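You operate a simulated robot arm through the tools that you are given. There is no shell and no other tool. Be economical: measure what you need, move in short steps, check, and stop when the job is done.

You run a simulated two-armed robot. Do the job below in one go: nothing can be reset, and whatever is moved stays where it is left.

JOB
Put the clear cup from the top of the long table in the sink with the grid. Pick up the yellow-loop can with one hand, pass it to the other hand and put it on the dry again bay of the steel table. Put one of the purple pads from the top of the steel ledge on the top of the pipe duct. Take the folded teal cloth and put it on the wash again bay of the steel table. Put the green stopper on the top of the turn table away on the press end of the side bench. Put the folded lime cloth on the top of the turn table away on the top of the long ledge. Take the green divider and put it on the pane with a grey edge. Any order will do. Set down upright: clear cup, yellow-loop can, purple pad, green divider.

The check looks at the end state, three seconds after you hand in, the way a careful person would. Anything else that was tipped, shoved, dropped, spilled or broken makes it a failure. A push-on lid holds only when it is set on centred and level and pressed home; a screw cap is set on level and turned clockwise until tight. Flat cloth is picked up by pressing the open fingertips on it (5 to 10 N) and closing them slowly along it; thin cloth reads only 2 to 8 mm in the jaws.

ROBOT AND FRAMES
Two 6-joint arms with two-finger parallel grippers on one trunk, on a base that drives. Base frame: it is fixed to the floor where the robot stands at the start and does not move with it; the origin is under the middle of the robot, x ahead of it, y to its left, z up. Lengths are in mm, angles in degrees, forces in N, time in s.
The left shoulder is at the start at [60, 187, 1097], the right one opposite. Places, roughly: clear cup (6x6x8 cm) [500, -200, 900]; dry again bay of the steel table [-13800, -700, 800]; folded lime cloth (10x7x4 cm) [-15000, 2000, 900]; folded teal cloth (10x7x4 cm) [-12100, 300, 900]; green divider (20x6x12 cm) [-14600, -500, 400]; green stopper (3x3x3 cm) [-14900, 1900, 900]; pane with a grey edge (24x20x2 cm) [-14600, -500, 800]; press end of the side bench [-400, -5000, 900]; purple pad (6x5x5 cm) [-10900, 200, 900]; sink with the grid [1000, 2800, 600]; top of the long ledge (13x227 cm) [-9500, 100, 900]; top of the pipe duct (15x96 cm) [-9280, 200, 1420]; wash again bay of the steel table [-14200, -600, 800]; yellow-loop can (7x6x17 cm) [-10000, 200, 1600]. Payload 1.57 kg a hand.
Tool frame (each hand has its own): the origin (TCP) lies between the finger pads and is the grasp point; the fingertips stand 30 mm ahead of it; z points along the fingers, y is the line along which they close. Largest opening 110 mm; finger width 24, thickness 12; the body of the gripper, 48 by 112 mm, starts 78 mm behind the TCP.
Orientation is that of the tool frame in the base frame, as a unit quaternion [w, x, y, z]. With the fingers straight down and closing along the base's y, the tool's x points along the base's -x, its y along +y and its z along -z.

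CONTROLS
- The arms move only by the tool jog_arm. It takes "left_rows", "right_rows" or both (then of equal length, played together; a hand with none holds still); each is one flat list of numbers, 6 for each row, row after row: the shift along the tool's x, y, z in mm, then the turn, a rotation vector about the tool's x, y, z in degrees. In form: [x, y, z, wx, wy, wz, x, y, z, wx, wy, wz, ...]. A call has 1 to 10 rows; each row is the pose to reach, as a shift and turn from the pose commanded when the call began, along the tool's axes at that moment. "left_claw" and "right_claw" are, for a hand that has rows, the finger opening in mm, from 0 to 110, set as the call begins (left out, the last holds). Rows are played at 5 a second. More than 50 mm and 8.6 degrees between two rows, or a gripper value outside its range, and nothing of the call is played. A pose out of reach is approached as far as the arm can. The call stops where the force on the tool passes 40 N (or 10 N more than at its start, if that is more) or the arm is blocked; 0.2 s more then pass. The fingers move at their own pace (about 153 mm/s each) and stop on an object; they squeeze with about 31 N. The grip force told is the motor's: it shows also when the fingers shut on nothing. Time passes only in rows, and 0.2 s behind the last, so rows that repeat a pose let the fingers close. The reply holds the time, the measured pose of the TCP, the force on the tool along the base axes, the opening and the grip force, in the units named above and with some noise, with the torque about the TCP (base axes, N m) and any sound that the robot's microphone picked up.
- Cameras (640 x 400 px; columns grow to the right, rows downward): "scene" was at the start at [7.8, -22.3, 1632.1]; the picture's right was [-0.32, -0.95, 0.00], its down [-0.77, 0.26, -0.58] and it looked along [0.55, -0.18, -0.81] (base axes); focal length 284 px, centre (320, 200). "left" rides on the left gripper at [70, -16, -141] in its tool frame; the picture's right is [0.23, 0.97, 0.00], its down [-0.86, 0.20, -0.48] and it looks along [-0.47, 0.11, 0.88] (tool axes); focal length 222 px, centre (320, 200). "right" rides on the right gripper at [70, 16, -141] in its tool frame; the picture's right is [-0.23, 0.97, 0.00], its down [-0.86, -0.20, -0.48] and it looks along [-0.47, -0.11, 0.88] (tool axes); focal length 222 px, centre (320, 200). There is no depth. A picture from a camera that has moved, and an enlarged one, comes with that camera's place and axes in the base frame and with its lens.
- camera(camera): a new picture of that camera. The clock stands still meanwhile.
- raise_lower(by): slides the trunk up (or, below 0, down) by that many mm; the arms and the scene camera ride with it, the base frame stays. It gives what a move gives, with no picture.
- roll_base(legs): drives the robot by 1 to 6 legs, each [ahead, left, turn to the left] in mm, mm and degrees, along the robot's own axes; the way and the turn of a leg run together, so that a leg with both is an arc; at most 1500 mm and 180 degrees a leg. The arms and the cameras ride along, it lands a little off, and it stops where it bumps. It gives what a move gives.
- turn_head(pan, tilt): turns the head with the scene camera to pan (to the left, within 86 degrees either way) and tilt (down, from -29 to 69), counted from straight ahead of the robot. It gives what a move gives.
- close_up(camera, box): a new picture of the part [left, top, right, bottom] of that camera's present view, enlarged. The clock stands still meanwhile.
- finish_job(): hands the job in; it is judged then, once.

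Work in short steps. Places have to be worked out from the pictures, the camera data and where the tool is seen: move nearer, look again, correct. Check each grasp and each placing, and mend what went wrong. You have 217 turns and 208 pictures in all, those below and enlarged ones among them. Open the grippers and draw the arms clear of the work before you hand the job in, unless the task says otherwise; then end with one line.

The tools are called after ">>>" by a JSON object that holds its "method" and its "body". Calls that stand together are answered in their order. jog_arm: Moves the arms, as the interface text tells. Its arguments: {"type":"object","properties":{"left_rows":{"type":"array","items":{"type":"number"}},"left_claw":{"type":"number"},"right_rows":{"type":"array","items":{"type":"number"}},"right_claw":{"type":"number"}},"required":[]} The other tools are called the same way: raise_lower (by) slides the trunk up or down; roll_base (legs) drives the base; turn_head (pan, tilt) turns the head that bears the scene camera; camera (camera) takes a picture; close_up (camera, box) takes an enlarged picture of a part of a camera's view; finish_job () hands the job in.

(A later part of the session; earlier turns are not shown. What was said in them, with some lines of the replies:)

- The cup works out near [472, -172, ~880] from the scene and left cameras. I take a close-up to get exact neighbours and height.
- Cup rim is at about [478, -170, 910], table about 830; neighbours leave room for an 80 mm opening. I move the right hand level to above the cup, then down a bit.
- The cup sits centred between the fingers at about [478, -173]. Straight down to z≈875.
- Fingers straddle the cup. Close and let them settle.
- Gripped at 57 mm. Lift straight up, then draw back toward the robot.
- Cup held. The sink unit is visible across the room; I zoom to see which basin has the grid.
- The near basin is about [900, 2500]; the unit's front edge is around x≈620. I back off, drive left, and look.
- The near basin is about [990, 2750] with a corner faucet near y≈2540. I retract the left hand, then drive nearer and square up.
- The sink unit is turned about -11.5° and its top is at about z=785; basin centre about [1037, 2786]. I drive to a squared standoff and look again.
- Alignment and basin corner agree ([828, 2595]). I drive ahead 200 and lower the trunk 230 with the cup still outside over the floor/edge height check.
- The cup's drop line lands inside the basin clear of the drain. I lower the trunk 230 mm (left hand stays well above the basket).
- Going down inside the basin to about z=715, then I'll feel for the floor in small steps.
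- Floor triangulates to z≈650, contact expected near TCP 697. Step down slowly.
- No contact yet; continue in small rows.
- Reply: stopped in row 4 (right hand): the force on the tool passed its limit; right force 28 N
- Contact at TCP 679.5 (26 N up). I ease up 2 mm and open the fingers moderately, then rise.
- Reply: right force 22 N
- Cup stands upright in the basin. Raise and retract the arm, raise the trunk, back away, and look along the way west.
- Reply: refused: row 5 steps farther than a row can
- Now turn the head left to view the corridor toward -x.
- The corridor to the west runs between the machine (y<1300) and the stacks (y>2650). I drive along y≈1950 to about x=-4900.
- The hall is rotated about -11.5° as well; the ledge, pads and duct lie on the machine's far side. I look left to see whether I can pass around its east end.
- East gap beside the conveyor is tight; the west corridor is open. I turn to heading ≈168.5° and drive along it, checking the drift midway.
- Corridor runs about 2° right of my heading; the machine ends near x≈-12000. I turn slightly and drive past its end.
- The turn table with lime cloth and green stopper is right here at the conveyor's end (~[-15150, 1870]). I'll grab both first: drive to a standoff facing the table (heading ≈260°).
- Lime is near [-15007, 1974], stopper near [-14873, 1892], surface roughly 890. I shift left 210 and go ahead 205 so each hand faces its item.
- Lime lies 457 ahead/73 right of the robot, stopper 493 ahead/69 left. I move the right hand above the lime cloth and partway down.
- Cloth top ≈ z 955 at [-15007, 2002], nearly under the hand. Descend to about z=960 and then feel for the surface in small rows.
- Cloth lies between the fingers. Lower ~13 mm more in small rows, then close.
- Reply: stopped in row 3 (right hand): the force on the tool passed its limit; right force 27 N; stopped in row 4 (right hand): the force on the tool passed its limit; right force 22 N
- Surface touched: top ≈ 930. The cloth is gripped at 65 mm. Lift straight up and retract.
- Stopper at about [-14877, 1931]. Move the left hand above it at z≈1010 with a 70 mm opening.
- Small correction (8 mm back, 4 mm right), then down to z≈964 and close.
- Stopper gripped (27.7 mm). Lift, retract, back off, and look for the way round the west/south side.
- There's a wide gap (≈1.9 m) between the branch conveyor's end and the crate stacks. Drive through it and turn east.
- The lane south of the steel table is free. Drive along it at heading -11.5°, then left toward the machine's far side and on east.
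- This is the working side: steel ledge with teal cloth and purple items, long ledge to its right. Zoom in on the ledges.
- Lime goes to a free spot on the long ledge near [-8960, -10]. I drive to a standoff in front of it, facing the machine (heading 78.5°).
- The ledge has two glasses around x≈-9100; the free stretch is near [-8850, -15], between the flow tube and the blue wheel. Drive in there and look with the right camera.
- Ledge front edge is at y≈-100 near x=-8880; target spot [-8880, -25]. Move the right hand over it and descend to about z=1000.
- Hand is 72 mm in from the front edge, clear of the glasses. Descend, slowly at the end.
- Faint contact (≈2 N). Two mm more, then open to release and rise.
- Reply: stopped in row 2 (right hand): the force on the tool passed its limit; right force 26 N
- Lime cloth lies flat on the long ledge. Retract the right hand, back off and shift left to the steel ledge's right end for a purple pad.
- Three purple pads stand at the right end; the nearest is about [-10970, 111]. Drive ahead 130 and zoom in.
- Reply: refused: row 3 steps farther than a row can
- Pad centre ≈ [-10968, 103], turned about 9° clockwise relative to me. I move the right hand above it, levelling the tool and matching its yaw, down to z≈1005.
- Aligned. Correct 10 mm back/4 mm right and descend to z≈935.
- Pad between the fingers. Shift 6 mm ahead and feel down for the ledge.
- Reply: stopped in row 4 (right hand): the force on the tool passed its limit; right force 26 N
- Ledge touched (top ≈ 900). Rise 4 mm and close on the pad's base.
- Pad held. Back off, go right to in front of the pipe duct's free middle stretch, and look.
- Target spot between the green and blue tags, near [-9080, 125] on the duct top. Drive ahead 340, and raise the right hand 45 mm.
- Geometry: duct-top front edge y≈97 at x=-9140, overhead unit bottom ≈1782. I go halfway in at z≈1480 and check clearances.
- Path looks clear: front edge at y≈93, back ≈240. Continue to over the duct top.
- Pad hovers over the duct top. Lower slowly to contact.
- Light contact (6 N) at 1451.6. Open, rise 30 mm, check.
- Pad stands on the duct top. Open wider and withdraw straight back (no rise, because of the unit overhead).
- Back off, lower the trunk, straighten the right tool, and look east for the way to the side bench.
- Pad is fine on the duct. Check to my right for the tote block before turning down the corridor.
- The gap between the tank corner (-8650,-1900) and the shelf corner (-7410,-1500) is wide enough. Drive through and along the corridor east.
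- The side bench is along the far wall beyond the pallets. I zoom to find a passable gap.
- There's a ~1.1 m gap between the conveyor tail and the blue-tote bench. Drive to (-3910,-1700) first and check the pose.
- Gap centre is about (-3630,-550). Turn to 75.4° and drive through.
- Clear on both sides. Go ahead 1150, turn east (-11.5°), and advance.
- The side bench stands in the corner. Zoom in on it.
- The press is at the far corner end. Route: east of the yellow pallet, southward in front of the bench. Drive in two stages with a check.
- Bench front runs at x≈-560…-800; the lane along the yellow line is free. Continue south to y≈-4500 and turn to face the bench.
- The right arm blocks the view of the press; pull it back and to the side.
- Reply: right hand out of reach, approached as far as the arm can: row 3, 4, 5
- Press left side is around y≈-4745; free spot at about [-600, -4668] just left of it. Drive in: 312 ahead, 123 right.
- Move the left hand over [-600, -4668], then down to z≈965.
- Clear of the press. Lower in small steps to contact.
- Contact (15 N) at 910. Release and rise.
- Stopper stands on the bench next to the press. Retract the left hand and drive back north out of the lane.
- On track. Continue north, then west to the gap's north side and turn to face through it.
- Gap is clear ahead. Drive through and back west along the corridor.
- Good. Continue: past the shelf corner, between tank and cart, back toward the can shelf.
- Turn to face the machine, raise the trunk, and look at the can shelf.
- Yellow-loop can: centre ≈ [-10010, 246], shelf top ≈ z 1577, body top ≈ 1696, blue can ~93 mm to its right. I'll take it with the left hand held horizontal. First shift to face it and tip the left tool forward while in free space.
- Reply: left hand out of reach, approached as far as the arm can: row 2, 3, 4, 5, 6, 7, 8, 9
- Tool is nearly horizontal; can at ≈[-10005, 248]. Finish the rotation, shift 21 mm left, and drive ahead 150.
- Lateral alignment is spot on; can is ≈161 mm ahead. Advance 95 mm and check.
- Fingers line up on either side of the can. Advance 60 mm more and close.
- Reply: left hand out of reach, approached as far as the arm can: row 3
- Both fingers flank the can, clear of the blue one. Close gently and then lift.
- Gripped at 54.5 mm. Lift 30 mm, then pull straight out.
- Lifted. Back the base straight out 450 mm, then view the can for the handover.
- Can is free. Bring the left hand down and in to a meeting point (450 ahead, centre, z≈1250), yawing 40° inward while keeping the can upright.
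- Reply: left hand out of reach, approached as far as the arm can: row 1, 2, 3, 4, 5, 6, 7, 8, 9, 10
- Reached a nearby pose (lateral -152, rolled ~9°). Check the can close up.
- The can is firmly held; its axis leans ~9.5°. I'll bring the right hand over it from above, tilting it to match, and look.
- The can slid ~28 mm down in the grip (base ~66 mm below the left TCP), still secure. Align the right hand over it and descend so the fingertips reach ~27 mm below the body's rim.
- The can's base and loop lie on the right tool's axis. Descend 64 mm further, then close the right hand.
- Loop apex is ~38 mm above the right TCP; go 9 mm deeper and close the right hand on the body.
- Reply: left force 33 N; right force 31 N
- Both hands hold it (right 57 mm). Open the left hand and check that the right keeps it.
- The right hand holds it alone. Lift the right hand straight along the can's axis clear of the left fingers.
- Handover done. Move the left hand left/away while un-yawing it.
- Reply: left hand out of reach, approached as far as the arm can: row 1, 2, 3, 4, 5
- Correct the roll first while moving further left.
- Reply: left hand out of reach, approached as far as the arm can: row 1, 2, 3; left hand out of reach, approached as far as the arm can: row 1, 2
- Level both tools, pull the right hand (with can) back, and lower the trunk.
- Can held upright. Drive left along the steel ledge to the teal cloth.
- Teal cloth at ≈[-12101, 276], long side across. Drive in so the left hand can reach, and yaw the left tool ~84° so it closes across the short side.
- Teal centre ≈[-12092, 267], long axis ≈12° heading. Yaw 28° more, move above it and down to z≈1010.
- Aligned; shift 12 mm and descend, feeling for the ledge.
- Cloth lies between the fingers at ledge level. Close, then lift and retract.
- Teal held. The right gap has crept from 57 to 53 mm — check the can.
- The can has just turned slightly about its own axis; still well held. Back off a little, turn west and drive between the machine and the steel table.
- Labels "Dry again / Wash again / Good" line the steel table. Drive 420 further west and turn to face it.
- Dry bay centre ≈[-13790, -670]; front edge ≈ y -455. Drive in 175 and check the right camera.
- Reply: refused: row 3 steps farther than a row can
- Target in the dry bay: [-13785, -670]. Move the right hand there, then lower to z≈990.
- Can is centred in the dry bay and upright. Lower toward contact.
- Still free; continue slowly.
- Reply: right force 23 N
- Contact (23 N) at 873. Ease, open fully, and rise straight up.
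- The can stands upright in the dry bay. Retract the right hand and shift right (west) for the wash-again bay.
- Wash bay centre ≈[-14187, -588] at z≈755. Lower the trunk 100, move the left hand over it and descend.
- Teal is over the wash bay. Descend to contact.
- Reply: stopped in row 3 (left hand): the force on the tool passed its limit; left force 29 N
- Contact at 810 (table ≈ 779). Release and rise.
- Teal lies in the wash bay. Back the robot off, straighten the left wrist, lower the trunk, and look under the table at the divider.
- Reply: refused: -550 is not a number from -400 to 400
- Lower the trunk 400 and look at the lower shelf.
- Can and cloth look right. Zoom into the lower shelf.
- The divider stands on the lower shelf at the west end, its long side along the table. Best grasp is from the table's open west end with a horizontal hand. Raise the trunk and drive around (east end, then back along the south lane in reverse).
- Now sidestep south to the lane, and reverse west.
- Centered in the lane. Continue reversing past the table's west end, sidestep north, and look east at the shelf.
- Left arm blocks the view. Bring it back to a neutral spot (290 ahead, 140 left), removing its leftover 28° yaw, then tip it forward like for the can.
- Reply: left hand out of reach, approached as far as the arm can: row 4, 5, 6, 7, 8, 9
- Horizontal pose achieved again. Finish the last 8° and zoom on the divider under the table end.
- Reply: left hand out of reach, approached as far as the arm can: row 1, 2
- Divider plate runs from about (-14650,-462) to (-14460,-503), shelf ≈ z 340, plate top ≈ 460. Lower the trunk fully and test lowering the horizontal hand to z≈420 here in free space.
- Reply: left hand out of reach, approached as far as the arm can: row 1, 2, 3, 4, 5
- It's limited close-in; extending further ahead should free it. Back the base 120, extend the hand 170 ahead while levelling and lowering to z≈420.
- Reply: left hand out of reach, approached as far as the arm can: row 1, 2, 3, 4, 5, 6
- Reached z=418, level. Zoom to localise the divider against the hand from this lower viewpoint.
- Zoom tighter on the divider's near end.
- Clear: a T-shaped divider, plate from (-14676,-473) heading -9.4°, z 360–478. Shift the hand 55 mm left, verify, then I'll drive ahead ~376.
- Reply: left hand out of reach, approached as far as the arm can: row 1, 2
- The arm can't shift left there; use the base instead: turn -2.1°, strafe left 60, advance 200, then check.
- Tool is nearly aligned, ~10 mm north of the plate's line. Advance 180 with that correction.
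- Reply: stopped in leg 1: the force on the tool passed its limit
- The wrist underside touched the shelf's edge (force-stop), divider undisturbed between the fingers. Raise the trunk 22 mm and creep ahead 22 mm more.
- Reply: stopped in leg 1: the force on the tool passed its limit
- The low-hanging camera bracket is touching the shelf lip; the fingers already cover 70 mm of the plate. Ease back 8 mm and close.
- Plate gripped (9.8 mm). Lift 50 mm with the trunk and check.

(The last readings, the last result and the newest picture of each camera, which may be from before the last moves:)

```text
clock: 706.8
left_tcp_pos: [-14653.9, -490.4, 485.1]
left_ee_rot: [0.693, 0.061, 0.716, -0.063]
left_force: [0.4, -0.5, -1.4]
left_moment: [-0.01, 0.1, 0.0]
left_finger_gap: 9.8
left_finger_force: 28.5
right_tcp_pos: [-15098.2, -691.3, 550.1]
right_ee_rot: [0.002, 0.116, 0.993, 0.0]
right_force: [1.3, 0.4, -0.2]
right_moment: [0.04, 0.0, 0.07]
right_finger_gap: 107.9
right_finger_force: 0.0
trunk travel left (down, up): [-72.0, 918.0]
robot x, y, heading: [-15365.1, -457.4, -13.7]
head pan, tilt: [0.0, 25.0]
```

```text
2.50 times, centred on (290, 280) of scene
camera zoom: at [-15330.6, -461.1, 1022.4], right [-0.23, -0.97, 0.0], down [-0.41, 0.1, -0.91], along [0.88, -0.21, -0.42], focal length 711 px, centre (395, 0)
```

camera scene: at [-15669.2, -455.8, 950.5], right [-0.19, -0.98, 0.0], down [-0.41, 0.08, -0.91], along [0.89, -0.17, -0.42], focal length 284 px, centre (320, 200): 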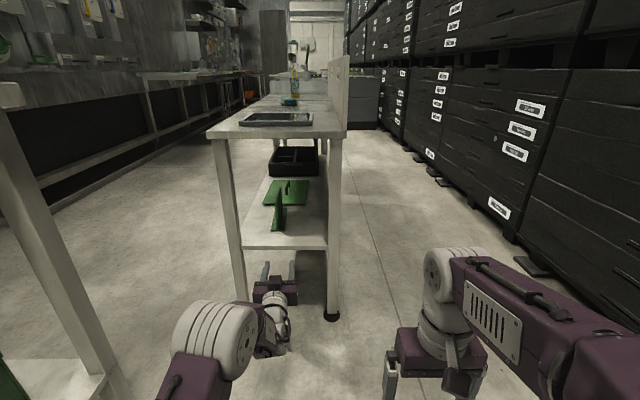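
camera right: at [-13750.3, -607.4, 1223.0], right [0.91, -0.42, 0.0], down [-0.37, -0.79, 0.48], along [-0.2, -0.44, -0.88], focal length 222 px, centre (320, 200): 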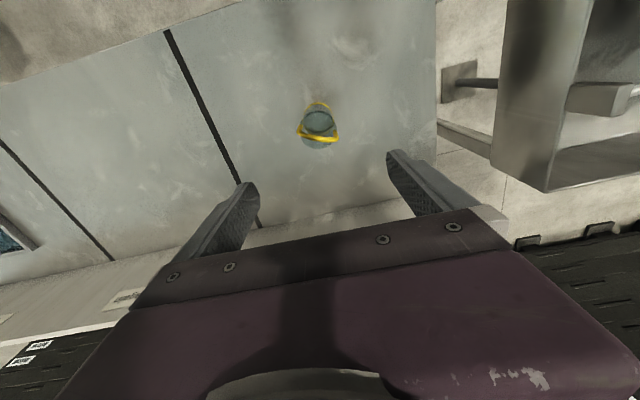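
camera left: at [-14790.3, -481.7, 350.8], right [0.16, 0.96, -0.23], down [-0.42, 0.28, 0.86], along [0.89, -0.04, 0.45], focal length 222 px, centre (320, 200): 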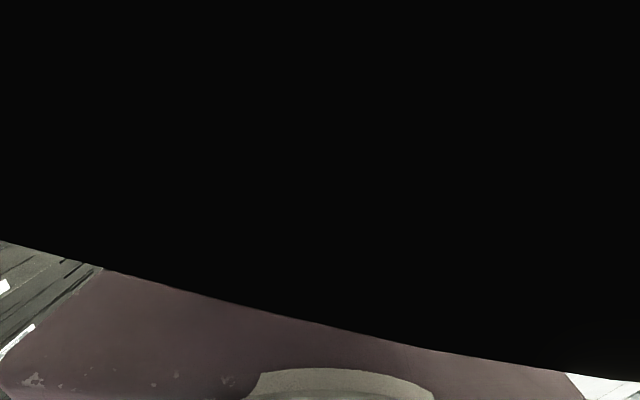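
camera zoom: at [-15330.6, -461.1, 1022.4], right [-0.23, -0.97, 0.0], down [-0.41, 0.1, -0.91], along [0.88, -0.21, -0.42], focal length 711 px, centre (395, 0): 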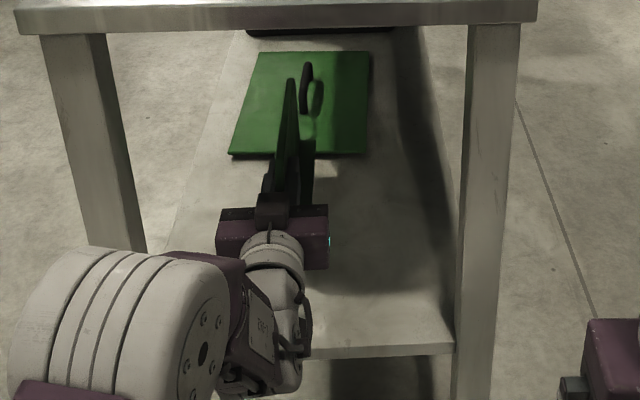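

Divider lifted level. Back straight out 480 mm along the tool direction, then raise the trunk.

>>> {"method": "roll_base", "body": {"legs": [[-479, -33, 0]]}}

>>> {"method": "raise_lower", "body": {"by": 400}}

>>> {"method": "raise_lower", "body": {"by": 60}}

>>> {"method": "camera", "body": {"camera": "scene"}}

>>> {"method": "camera", "body": {"camera": "left"}}

```text
clock: 709.7
left_tcp_pos: [-15133.1, -412.8, 485.0]
left_ee_rot: [0.693, 0.063, 0.716, -0.065]
left_force: [-1.3, 0.1, -2.3]
left_moment: [-0.01, 0.11, 0.01]
left_finger_gap: 9.8
left_finger_force: 27.7
right_tcp_pos: [-15578.8, -612.2, 548.8]
right_ee_rot: [0.002, 0.12, 0.993, 0.0]
right_force: [0.9, 0.4, 0.0]
right_moment: [-0.01, -0.02, -0.02]
right_finger_gap: 108.0
right_finger_force: 0.0
trunk travel left (down, up): [-72.0, 918.0]
robot x, y, heading: [-15839.9, -373.4, -13.8]
head pan, tilt: [0.0, 25.0]
```

```text
clock: 713.5
left_tcp_pos: [-15133.0, -413.3, 885.3]
left_ee_rot: [0.692, 0.063, 0.716, -0.065]
left_force: [0.2, -0.1, -1.4]
left_moment: [0.02, 0.11, -0.01]
left_finger_gap: 9.7
left_finger_force: 28.2
right_tcp_pos: [-15577.1, -612.7, 949.0]
right_ee_rot: [0.001, 0.12, 0.993, 0.001]
right_force: [0.4, 1.2, -0.4]
right_moment: [0.0, 0.01, 0.01]
right_finger_gap: 108.2
right_finger_force: 0.1
trunk travel left (down, up): [-472.0, 518.0]
robot x, y, heading: [-15839.0, -369.8, -13.9]
head pan, tilt: [0.0, 25.0]
```

```text
clock: 714.5
left_tcp_pos: [-15132.4, -413.2, 945.3]
left_ee_rot: [0.692, 0.064, 0.716, -0.066]
left_force: [0.2, -0.4, -2.1]
left_moment: [0.01, 0.09, 0.0]
left_finger_gap: 9.7
left_finger_force: 28.2
right_tcp_pos: [-15578.0, -610.7, 1008.8]
right_ee_rot: [0.001, 0.12, 0.993, 0.0]
right_force: [0.2, 0.4, -0.3]
right_moment: [-0.02, 0.0, 0.03]
right_finger_gap: 107.9
right_finger_force: 0.0
trunk travel left (down, up): [-532.0, 458.0]
robot x, y, heading: [-15840.0, -374.0, -13.9]
head pan, tilt: [0.0, 25.0]
```

```text
52 pictures are left
camera scene: at [-15808.1, -379.5, 1482.4], right [-0.24, -0.97, 0.0], down [-0.41, 0.1, -0.91], along [0.88, -0.22, -0.42], focal length 284 px, centre (320, 200)
```

scene: 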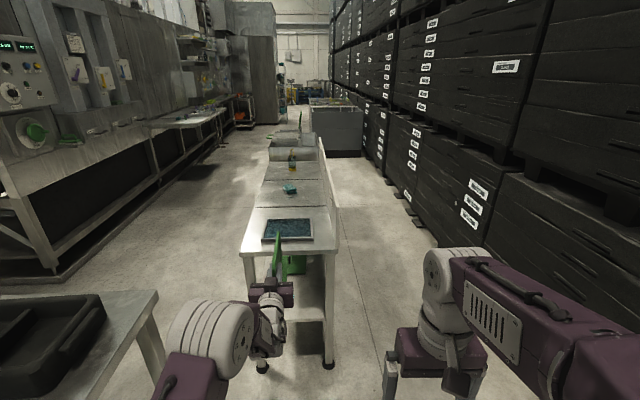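

```text
51 pictures are left
camera left: at [-15276.1, -401.8, 880.4], right [0.17, 0.96, -0.23], down [-0.41, 0.28, 0.87], along [0.9, -0.05, 0.44], focal length 222 px, centre (320, 200)
```

left: 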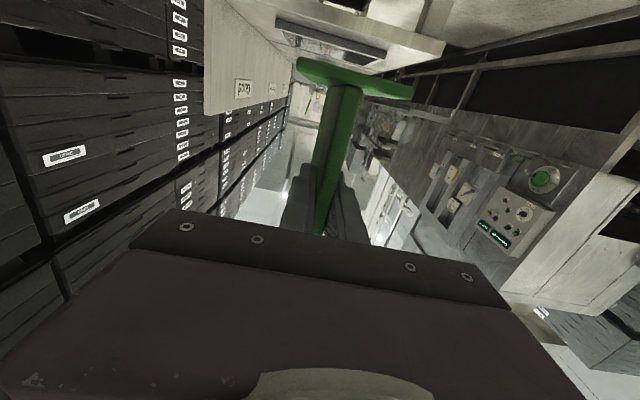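

Zoom on the pane and held divider for alignment.

>>> {"method": "close_up", "body": {"camera": "scene", "box": [230, 190, 350, 310]}}

```text
3.33 times, centred on (290, 250) of scene
camera zoom: at [-15808.1, -379.5, 1482.4], right [-0.24, -0.97, 0.0], down [-0.41, 0.1, -0.91], along [0.88, -0.22, -0.42], focal length 948 px, centre (420, 33)
```

zoom: 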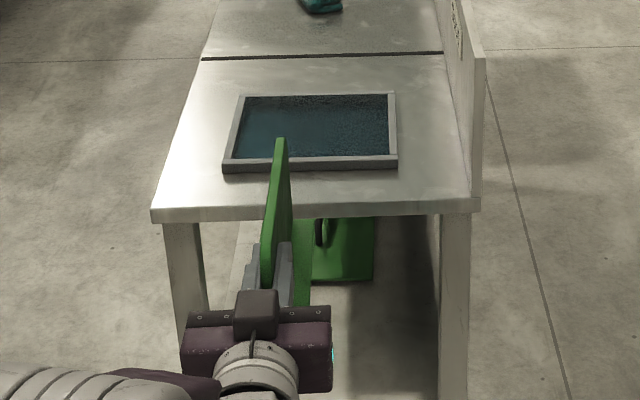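

Pane centre ≈[-14645, -512], heading -10.7°, matching the divider's heading. Advance 330 first, then refine.

>>> {"method": "roll_base", "body": {"legs": [[330, 13, 0]]}}

>>> {"method": "close_up", "body": {"camera": "scene", "box": [210, 200, 370, 350]}}

```text
clock: 716.7
left_tcp_pos: [-14808.2, -482.6, 944.0]
left_ee_rot: [0.692, 0.064, 0.716, -0.066]
left_force: [0.9, 0.6, -1.8]
left_moment: [0.02, 0.09, 0.0]
left_finger_gap: 9.8
left_finger_force: 28.0
right_tcp_pos: [-15254.4, -679.9, 1010.1]
right_ee_rot: [0.002, 0.121, 0.993, -0.001]
right_force: [0.4, 1.0, 0.8]
right_moment: [0.0, 0.03, -0.04]
right_finger_gap: 108.0
right_finger_force: 0.0
trunk travel left (down, up): [-532.0, 458.0]
robot x, y, heading: [-15513.2, -441.9, -13.8]
head pan, tilt: [0.0, 25.0]
```

```text
2.67 times, centred on (290, 275) of scene
camera zoom: at [-15484.2, -447.0, 1482.4], right [-0.24, -0.97, 0.0], down [-0.41, 0.1, -0.91], along [0.88, -0.22, -0.42], focal length 758 px, centre (400, 0)
```

zoom: 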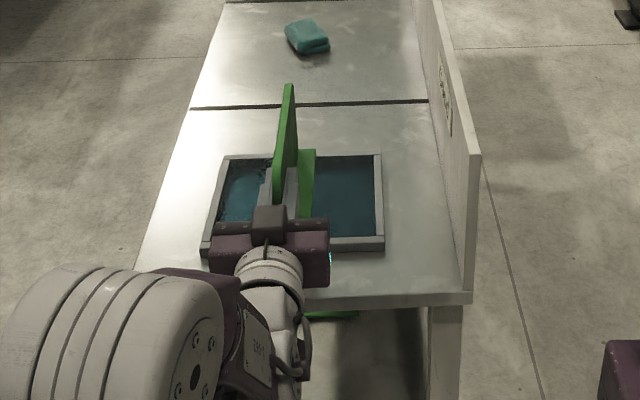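

Pane centre confirmed ≈[-14643, -510]. Advance the remaining 98 mm and lower 58 mm.

>>> {"method": "roll_base", "body": {"legs": [[98, 8, 0]]}}

>>> {"method": "raise_lower", "body": {"by": -50}}

>>> {"method": "close_up", "body": {"camera": "scene", "box": [210, 210, 370, 370]}}

```text
clock: 717.8
left_tcp_pos: [-14712.4, -498.2, 944.5]
left_ee_rot: [0.692, 0.064, 0.716, -0.066]
left_force: [0.1, -0.6, -1.4]
left_moment: [0.03, 0.14, 0.01]
left_finger_gap: 9.6
left_finger_force: 28.2
right_tcp_pos: [-15158.8, -695.3, 1009.4]
right_ee_rot: [0.001, 0.121, 0.993, 0.0]
right_force: [-0.1, -0.8, -0.4]
right_moment: [0.0, 0.06, 0.0]
right_finger_gap: 107.9
right_finger_force: 0.1
trunk travel left (down, up): [-532.0, 458.0]
robot x, y, heading: [-15419.8, -455.5, -14.3]
head pan, tilt: [0.0, 25.0]
```

```text
clock: 718.7
left_tcp_pos: [-14712.8, -497.4, 896.1]
left_ee_rot: [0.692, 0.065, 0.716, -0.067]
left_force: [-0.7, -0.7, -2.2]
left_moment: [0.02, 0.12, 0.01]
left_finger_gap: 9.7
left_finger_force: 28.2
right_tcp_pos: [-15158.7, -696.3, 959.6]
right_ee_rot: [0.001, 0.121, 0.993, -0.001]
right_force: [0.6, 0.9, 0.3]
right_moment: [-0.01, -0.04, -0.03]
right_finger_gap: 108.1
right_finger_force: 0.1
trunk travel left (down, up): [-482.0, 508.0]
robot x, y, heading: [-15419.3, -453.2, -14.1]
head pan, tilt: [0.0, 25.0]
```

```text
2.50 times, centred on (290, 290) of scene
camera zoom: at [-15388.9, -462.9, 1432.5], right [-0.24, -0.97, 0.0], down [-0.41, 0.1, -0.91], along [0.88, -0.22, -0.42], focal length 711 px, centre (395, -25)
```

zoom: 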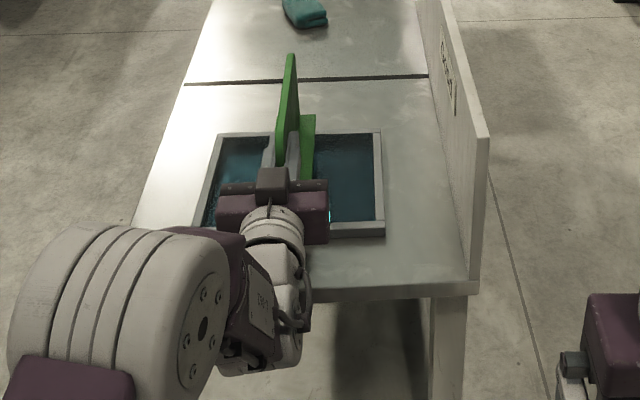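

Centred over the pane. Lower in small steps to contact.

>>> {"method": "raise_lower", "body": {"by": -14}}

>>> {"method": "raise_lower", "body": {"by": -4}}

>>> {"method": "raise_lower", "body": {"by": -4}}

```text
clock: 719.4
left_tcp_pos: [-14713.9, -499.3, 882.5]
left_ee_rot: [0.692, 0.065, 0.716, -0.067]
left_force: [-0.4, 0.6, -1.9]
left_moment: [0.0, 0.11, 0.02]
left_finger_gap: 10.0
left_finger_force: 27.8
right_tcp_pos: [-15159.6, -695.1, 946.1]
right_ee_rot: [0.002, 0.121, 0.993, -0.001]
right_force: [0.1, 0.0, 0.6]
right_moment: [0.01, -0.02, 0.02]
right_finger_gap: 107.8
right_finger_force: 0.0
trunk travel left (down, up): [-468.0, 522.0]
robot x, y, heading: [-15419.7, -454.6, -14.1]
head pan, tilt: [0.0, 25.0]
```

```text
clock: 719.9
left_tcp_pos: [-14713.1, -498.9, 877.9]
left_ee_rot: [0.692, 0.064, 0.716, -0.066]
left_force: [-0.7, -0.5, -2.2]
left_moment: [0.02, 0.08, 0.01]
left_finger_gap: 9.7
left_finger_force: 28.1
right_tcp_pos: [-15159.1, -694.9, 942.2]
right_ee_rot: [0.001, 0.121, 0.993, 0.0]
right_force: [-0.3, 0.0, -0.3]
right_moment: [0.02, 0.0, 0.01]
right_finger_gap: 107.9
right_finger_force: 0.1
trunk travel left (down, up): [-464.0, 526.0]
robot x, y, heading: [-15421.8, -455.0, -14.2]
head pan, tilt: [0.0, 25.0]
```

```text
clock: 720.4
left_tcp_pos: [-14712.9, -498.8, 873.2]
left_ee_rot: [0.692, 0.065, 0.716, -0.067]
left_force: [-0.4, 0.0, -1.0]
left_moment: [0.05, 0.12, -0.03]
left_finger_gap: 9.7
left_finger_force: 28.4
right_tcp_pos: [-15159.4, -696.0, 937.8]
right_ee_rot: [0.001, 0.12, 0.993, 0.0]
right_force: [-0.2, -0.3, 0.3]
right_moment: [-0.01, 0.01, -0.01]
right_finger_gap: 108.0
right_finger_force: 0.1
trunk travel left (down, up): [-460.0, 530.0]
robot x, y, heading: [-15421.3, -455.6, -14.0]
head pan, tilt: [0.0, 25.0]
```

>>> {"method": "raise_lower", "body": {"by": -4}}

>>> {"method": "raise_lower", "body": {"by": -3}}

>>> {"method": "close_up", "body": {"camera": "scene", "box": [210, 220, 370, 380]}}

```text
clock: 720.9
left_tcp_pos: [-14714.1, -498.6, 872.3]
left_ee_rot: [0.693, 0.065, 0.715, -0.067]
left_force: [2.5, 0.0, 7.4]
left_moment: [0.26, 0.03, -0.05]
left_finger_gap: 9.8
left_finger_force: 28.1
right_tcp_pos: [-15158.3, -694.9, 933.7]
right_ee_rot: [0.003, 0.121, 0.993, 0.001]
right_force: [0.5, -0.3, -0.2]
right_moment: [0.01, 0.02, -0.03]
right_finger_gap: 107.8
right_finger_force: 0.1
trunk travel left (down, up): [-456.0, 534.0]
robot x, y, heading: [-15420.5, -458.3, -14.0]
head pan, tilt: [0.0, 25.0]
```

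```text
clock: 721.5
left_tcp_pos: [-14714.5, -498.0, 871.3]
left_ee_rot: [0.696, 0.063, 0.712, -0.066]
left_force: [7.0, -0.5, 20.6]
left_moment: [0.29, 0.02, -0.11]
left_finger_gap: 9.9
left_finger_force: 27.9
right_tcp_pos: [-15158.9, -695.1, 932.1]
right_ee_rot: [0.003, 0.123, 0.992, 0.001]
right_force: [-0.5, -0.3, -0.1]
right_moment: [-0.02, 0.0, 0.01]
right_finger_gap: 107.8
right_finger_force: 0.0
trunk travel left (down, up): [-453.0, 537.0]
robot x, y, heading: [-15415.5, -451.9, -14.2]
head pan, tilt: [0.0, 25.0]
```

```text
2.50 times, centred on (290, 300) of scene
camera zoom: at [-15391.6, -462.9, 1403.8], right [-0.24, -0.97, 0.0], down [-0.41, 0.1, -0.91], along [0.88, -0.22, -0.42], focal length 711 px, centre (395, -50)
```

zoom: 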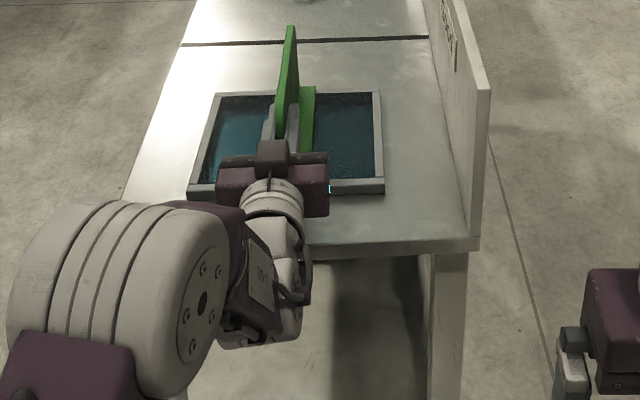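

Contact (20 N). Ease up 2 mm, open the fingers, and check.

>>> {"method": "raise_lower", "body": {"by": 3}}

>>> {"method": "jog_arm", "body": {"left_rows": [0, 0, 0, 0, 0, 0, 0, 0, 0, 0, 0, 0, 0, 0, 0, 0, 0, 0], "left_claw": 60}}

>>> {"method": "close_up", "body": {"camera": "scene", "box": [210, 220, 370, 380]}}

```text
clock: 722.0
left_tcp_pos: [-14714.8, -498.1, 871.3]
left_ee_rot: [0.693, 0.064, 0.715, -0.066]
left_force: [6.1, -1.3, 16.3]
left_moment: [0.19, 0.03, -0.07]
left_finger_gap: 9.7
left_finger_force: 27.8
right_tcp_pos: [-15160.2, -695.5, 934.1]
right_ee_rot: [0.003, 0.121, 0.993, 0.001]
right_force: [1.0, -0.6, 0.4]
right_moment: [-0.02, 0.02, 0.02]
right_finger_gap: 108.2
right_finger_force: 0.0
trunk travel left (down, up): [-456.0, 534.0]
robot x, y, heading: [-15418.4, -457.6, -14.2]
head pan, tilt: [0.0, 25.0]
```

```text
clock: 722.8
left_tcp_pos: [-14713.2, -498.8, 868.7]
left_ee_rot: [0.691, 0.064, 0.717, -0.067]
left_force: [0.6, -0.2, 0.5]
left_moment: [-0.03, -0.02, 0.0]
left_finger_gap: 60.0
left_finger_force: 0.1
right_tcp_pos: [-15158.9, -693.8, 933.8]
right_ee_rot: [0.002, 0.121, 0.993, 0.0]
right_force: [0.5, 0.0, -0.7]
right_moment: [-0.02, 0.04, 0.02]
right_finger_gap: 108.2
right_finger_force: 0.1
trunk travel left (down, up): [-456.0, 534.0]
robot x, y, heading: [-15421.0, -453.2, -14.1]
head pan, tilt: [0.0, 25.0]
```

```text
2.50 times, centred on (290, 300) of scene
camera zoom: at [-15389.2, -462.9, 1406.4], right [-0.24, -0.97, 0.0], down [-0.41, 0.1, -0.91], along [0.88, -0.22, -0.42], focal length 711 px, centre (395, -50)
```

zoom: 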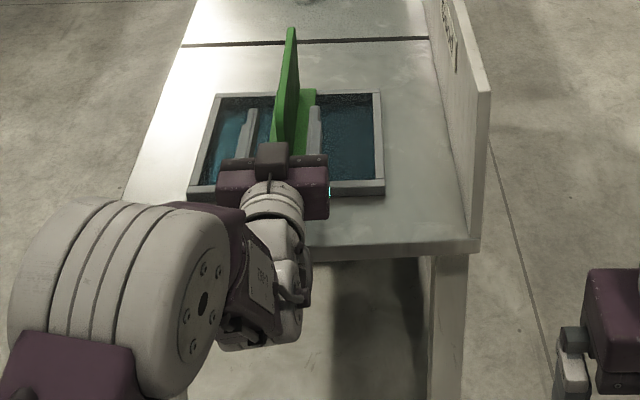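

Released; the divider stands. Back straight out along the tool direction and verify.

>>> {"method": "roll_base", "body": {"legs": [[-399, -25, 0]]}}

>>> {"method": "close_up", "body": {"camera": "scene", "box": [210, 130, 370, 290]}}

```text
clock: 725.3
left_tcp_pos: [-15107.5, -424.9, 869.8]
left_ee_rot: [0.692, 0.065, 0.716, -0.067]
left_force: [-0.8, 0.3, -0.1]
left_moment: [-0.02, 0.02, -0.04]
left_finger_gap: 60.1
left_finger_force: 0.1
right_tcp_pos: [-15553.5, -622.5, 935.1]
right_ee_rot: [0.002, 0.121, 0.993, 0.0]
right_force: [-0.6, -0.9, -0.2]
right_moment: [0.0, -0.02, 0.01]
right_finger_gap: 108.0
right_finger_force: 0.0
trunk travel left (down, up): [-456.0, 534.0]
robot x, y, heading: [-15816.5, -382.4, -14.2]
head pan, tilt: [0.0, 25.0]
```

```text
2.50 times, centred on (290, 210) of scene
camera zoom: at [-15784.4, -390.3, 1406.5], right [-0.24, -0.97, 0.0], down [-0.41, 0.1, -0.91], along [0.88, -0.22, -0.42], focal length 711 px, centre (395, 175)
```

zoom: 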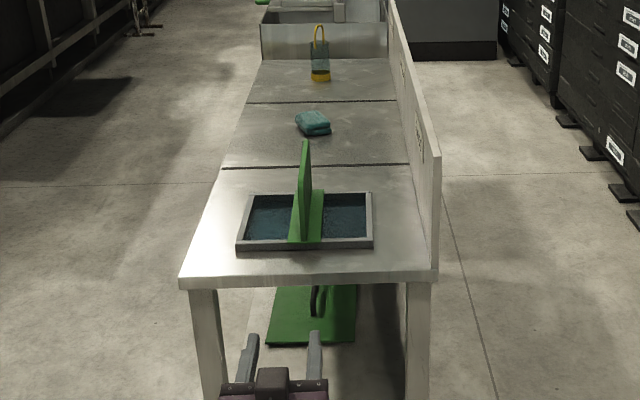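

All three items on the steel table stand correctly and the other four were checked when placed. I open both grippers fully, clear of everything, and hand in.

>>> {"method": "jog_arm", "body": {"left_rows": [0, 0, 0, 0, 0, 0, 0, 0, 0, 0, 0, 0], "left_claw": 110}}

>>> {"method": "finish_job", "body": {}}

```text
clock: 725.9
left_tcp_pos: [-15107.7, -425.7, 869.7]
left_ee_rot: [0.692, 0.065, 0.716, -0.067]
left_force: [-0.3, 0.2, 0.7]
left_moment: [-0.03, 0.0, -0.01]
left_finger_gap: 110.2
left_finger_force: 0.0
right_tcp_pos: [-15552.8, -621.9, 934.0]
right_ee_rot: [0.002, 0.121, 0.993, -0.001]
right_force: [0.4, -0.1, -0.1]
right_moment: [0.02, -0.01, -0.01]
right_finger_gap: 108.1
right_finger_force: 0.1
trunk travel left (down, up): [-456.0, 534.0]
robot x, y, heading: [-15811.9, -381.7, -14.1]
head pan, tilt: [0.0, 25.0]
```

```text
The job is handed in.
```

All seven items are placed and the job is handed in: I looked at each after setting it down, the can was passed from left to right hand, and two placements are less certain — the divider overhangs the pane by about 1 cm at each end, and the stopper sits just left of the press, with the exact limits of the press end estimated by eye.
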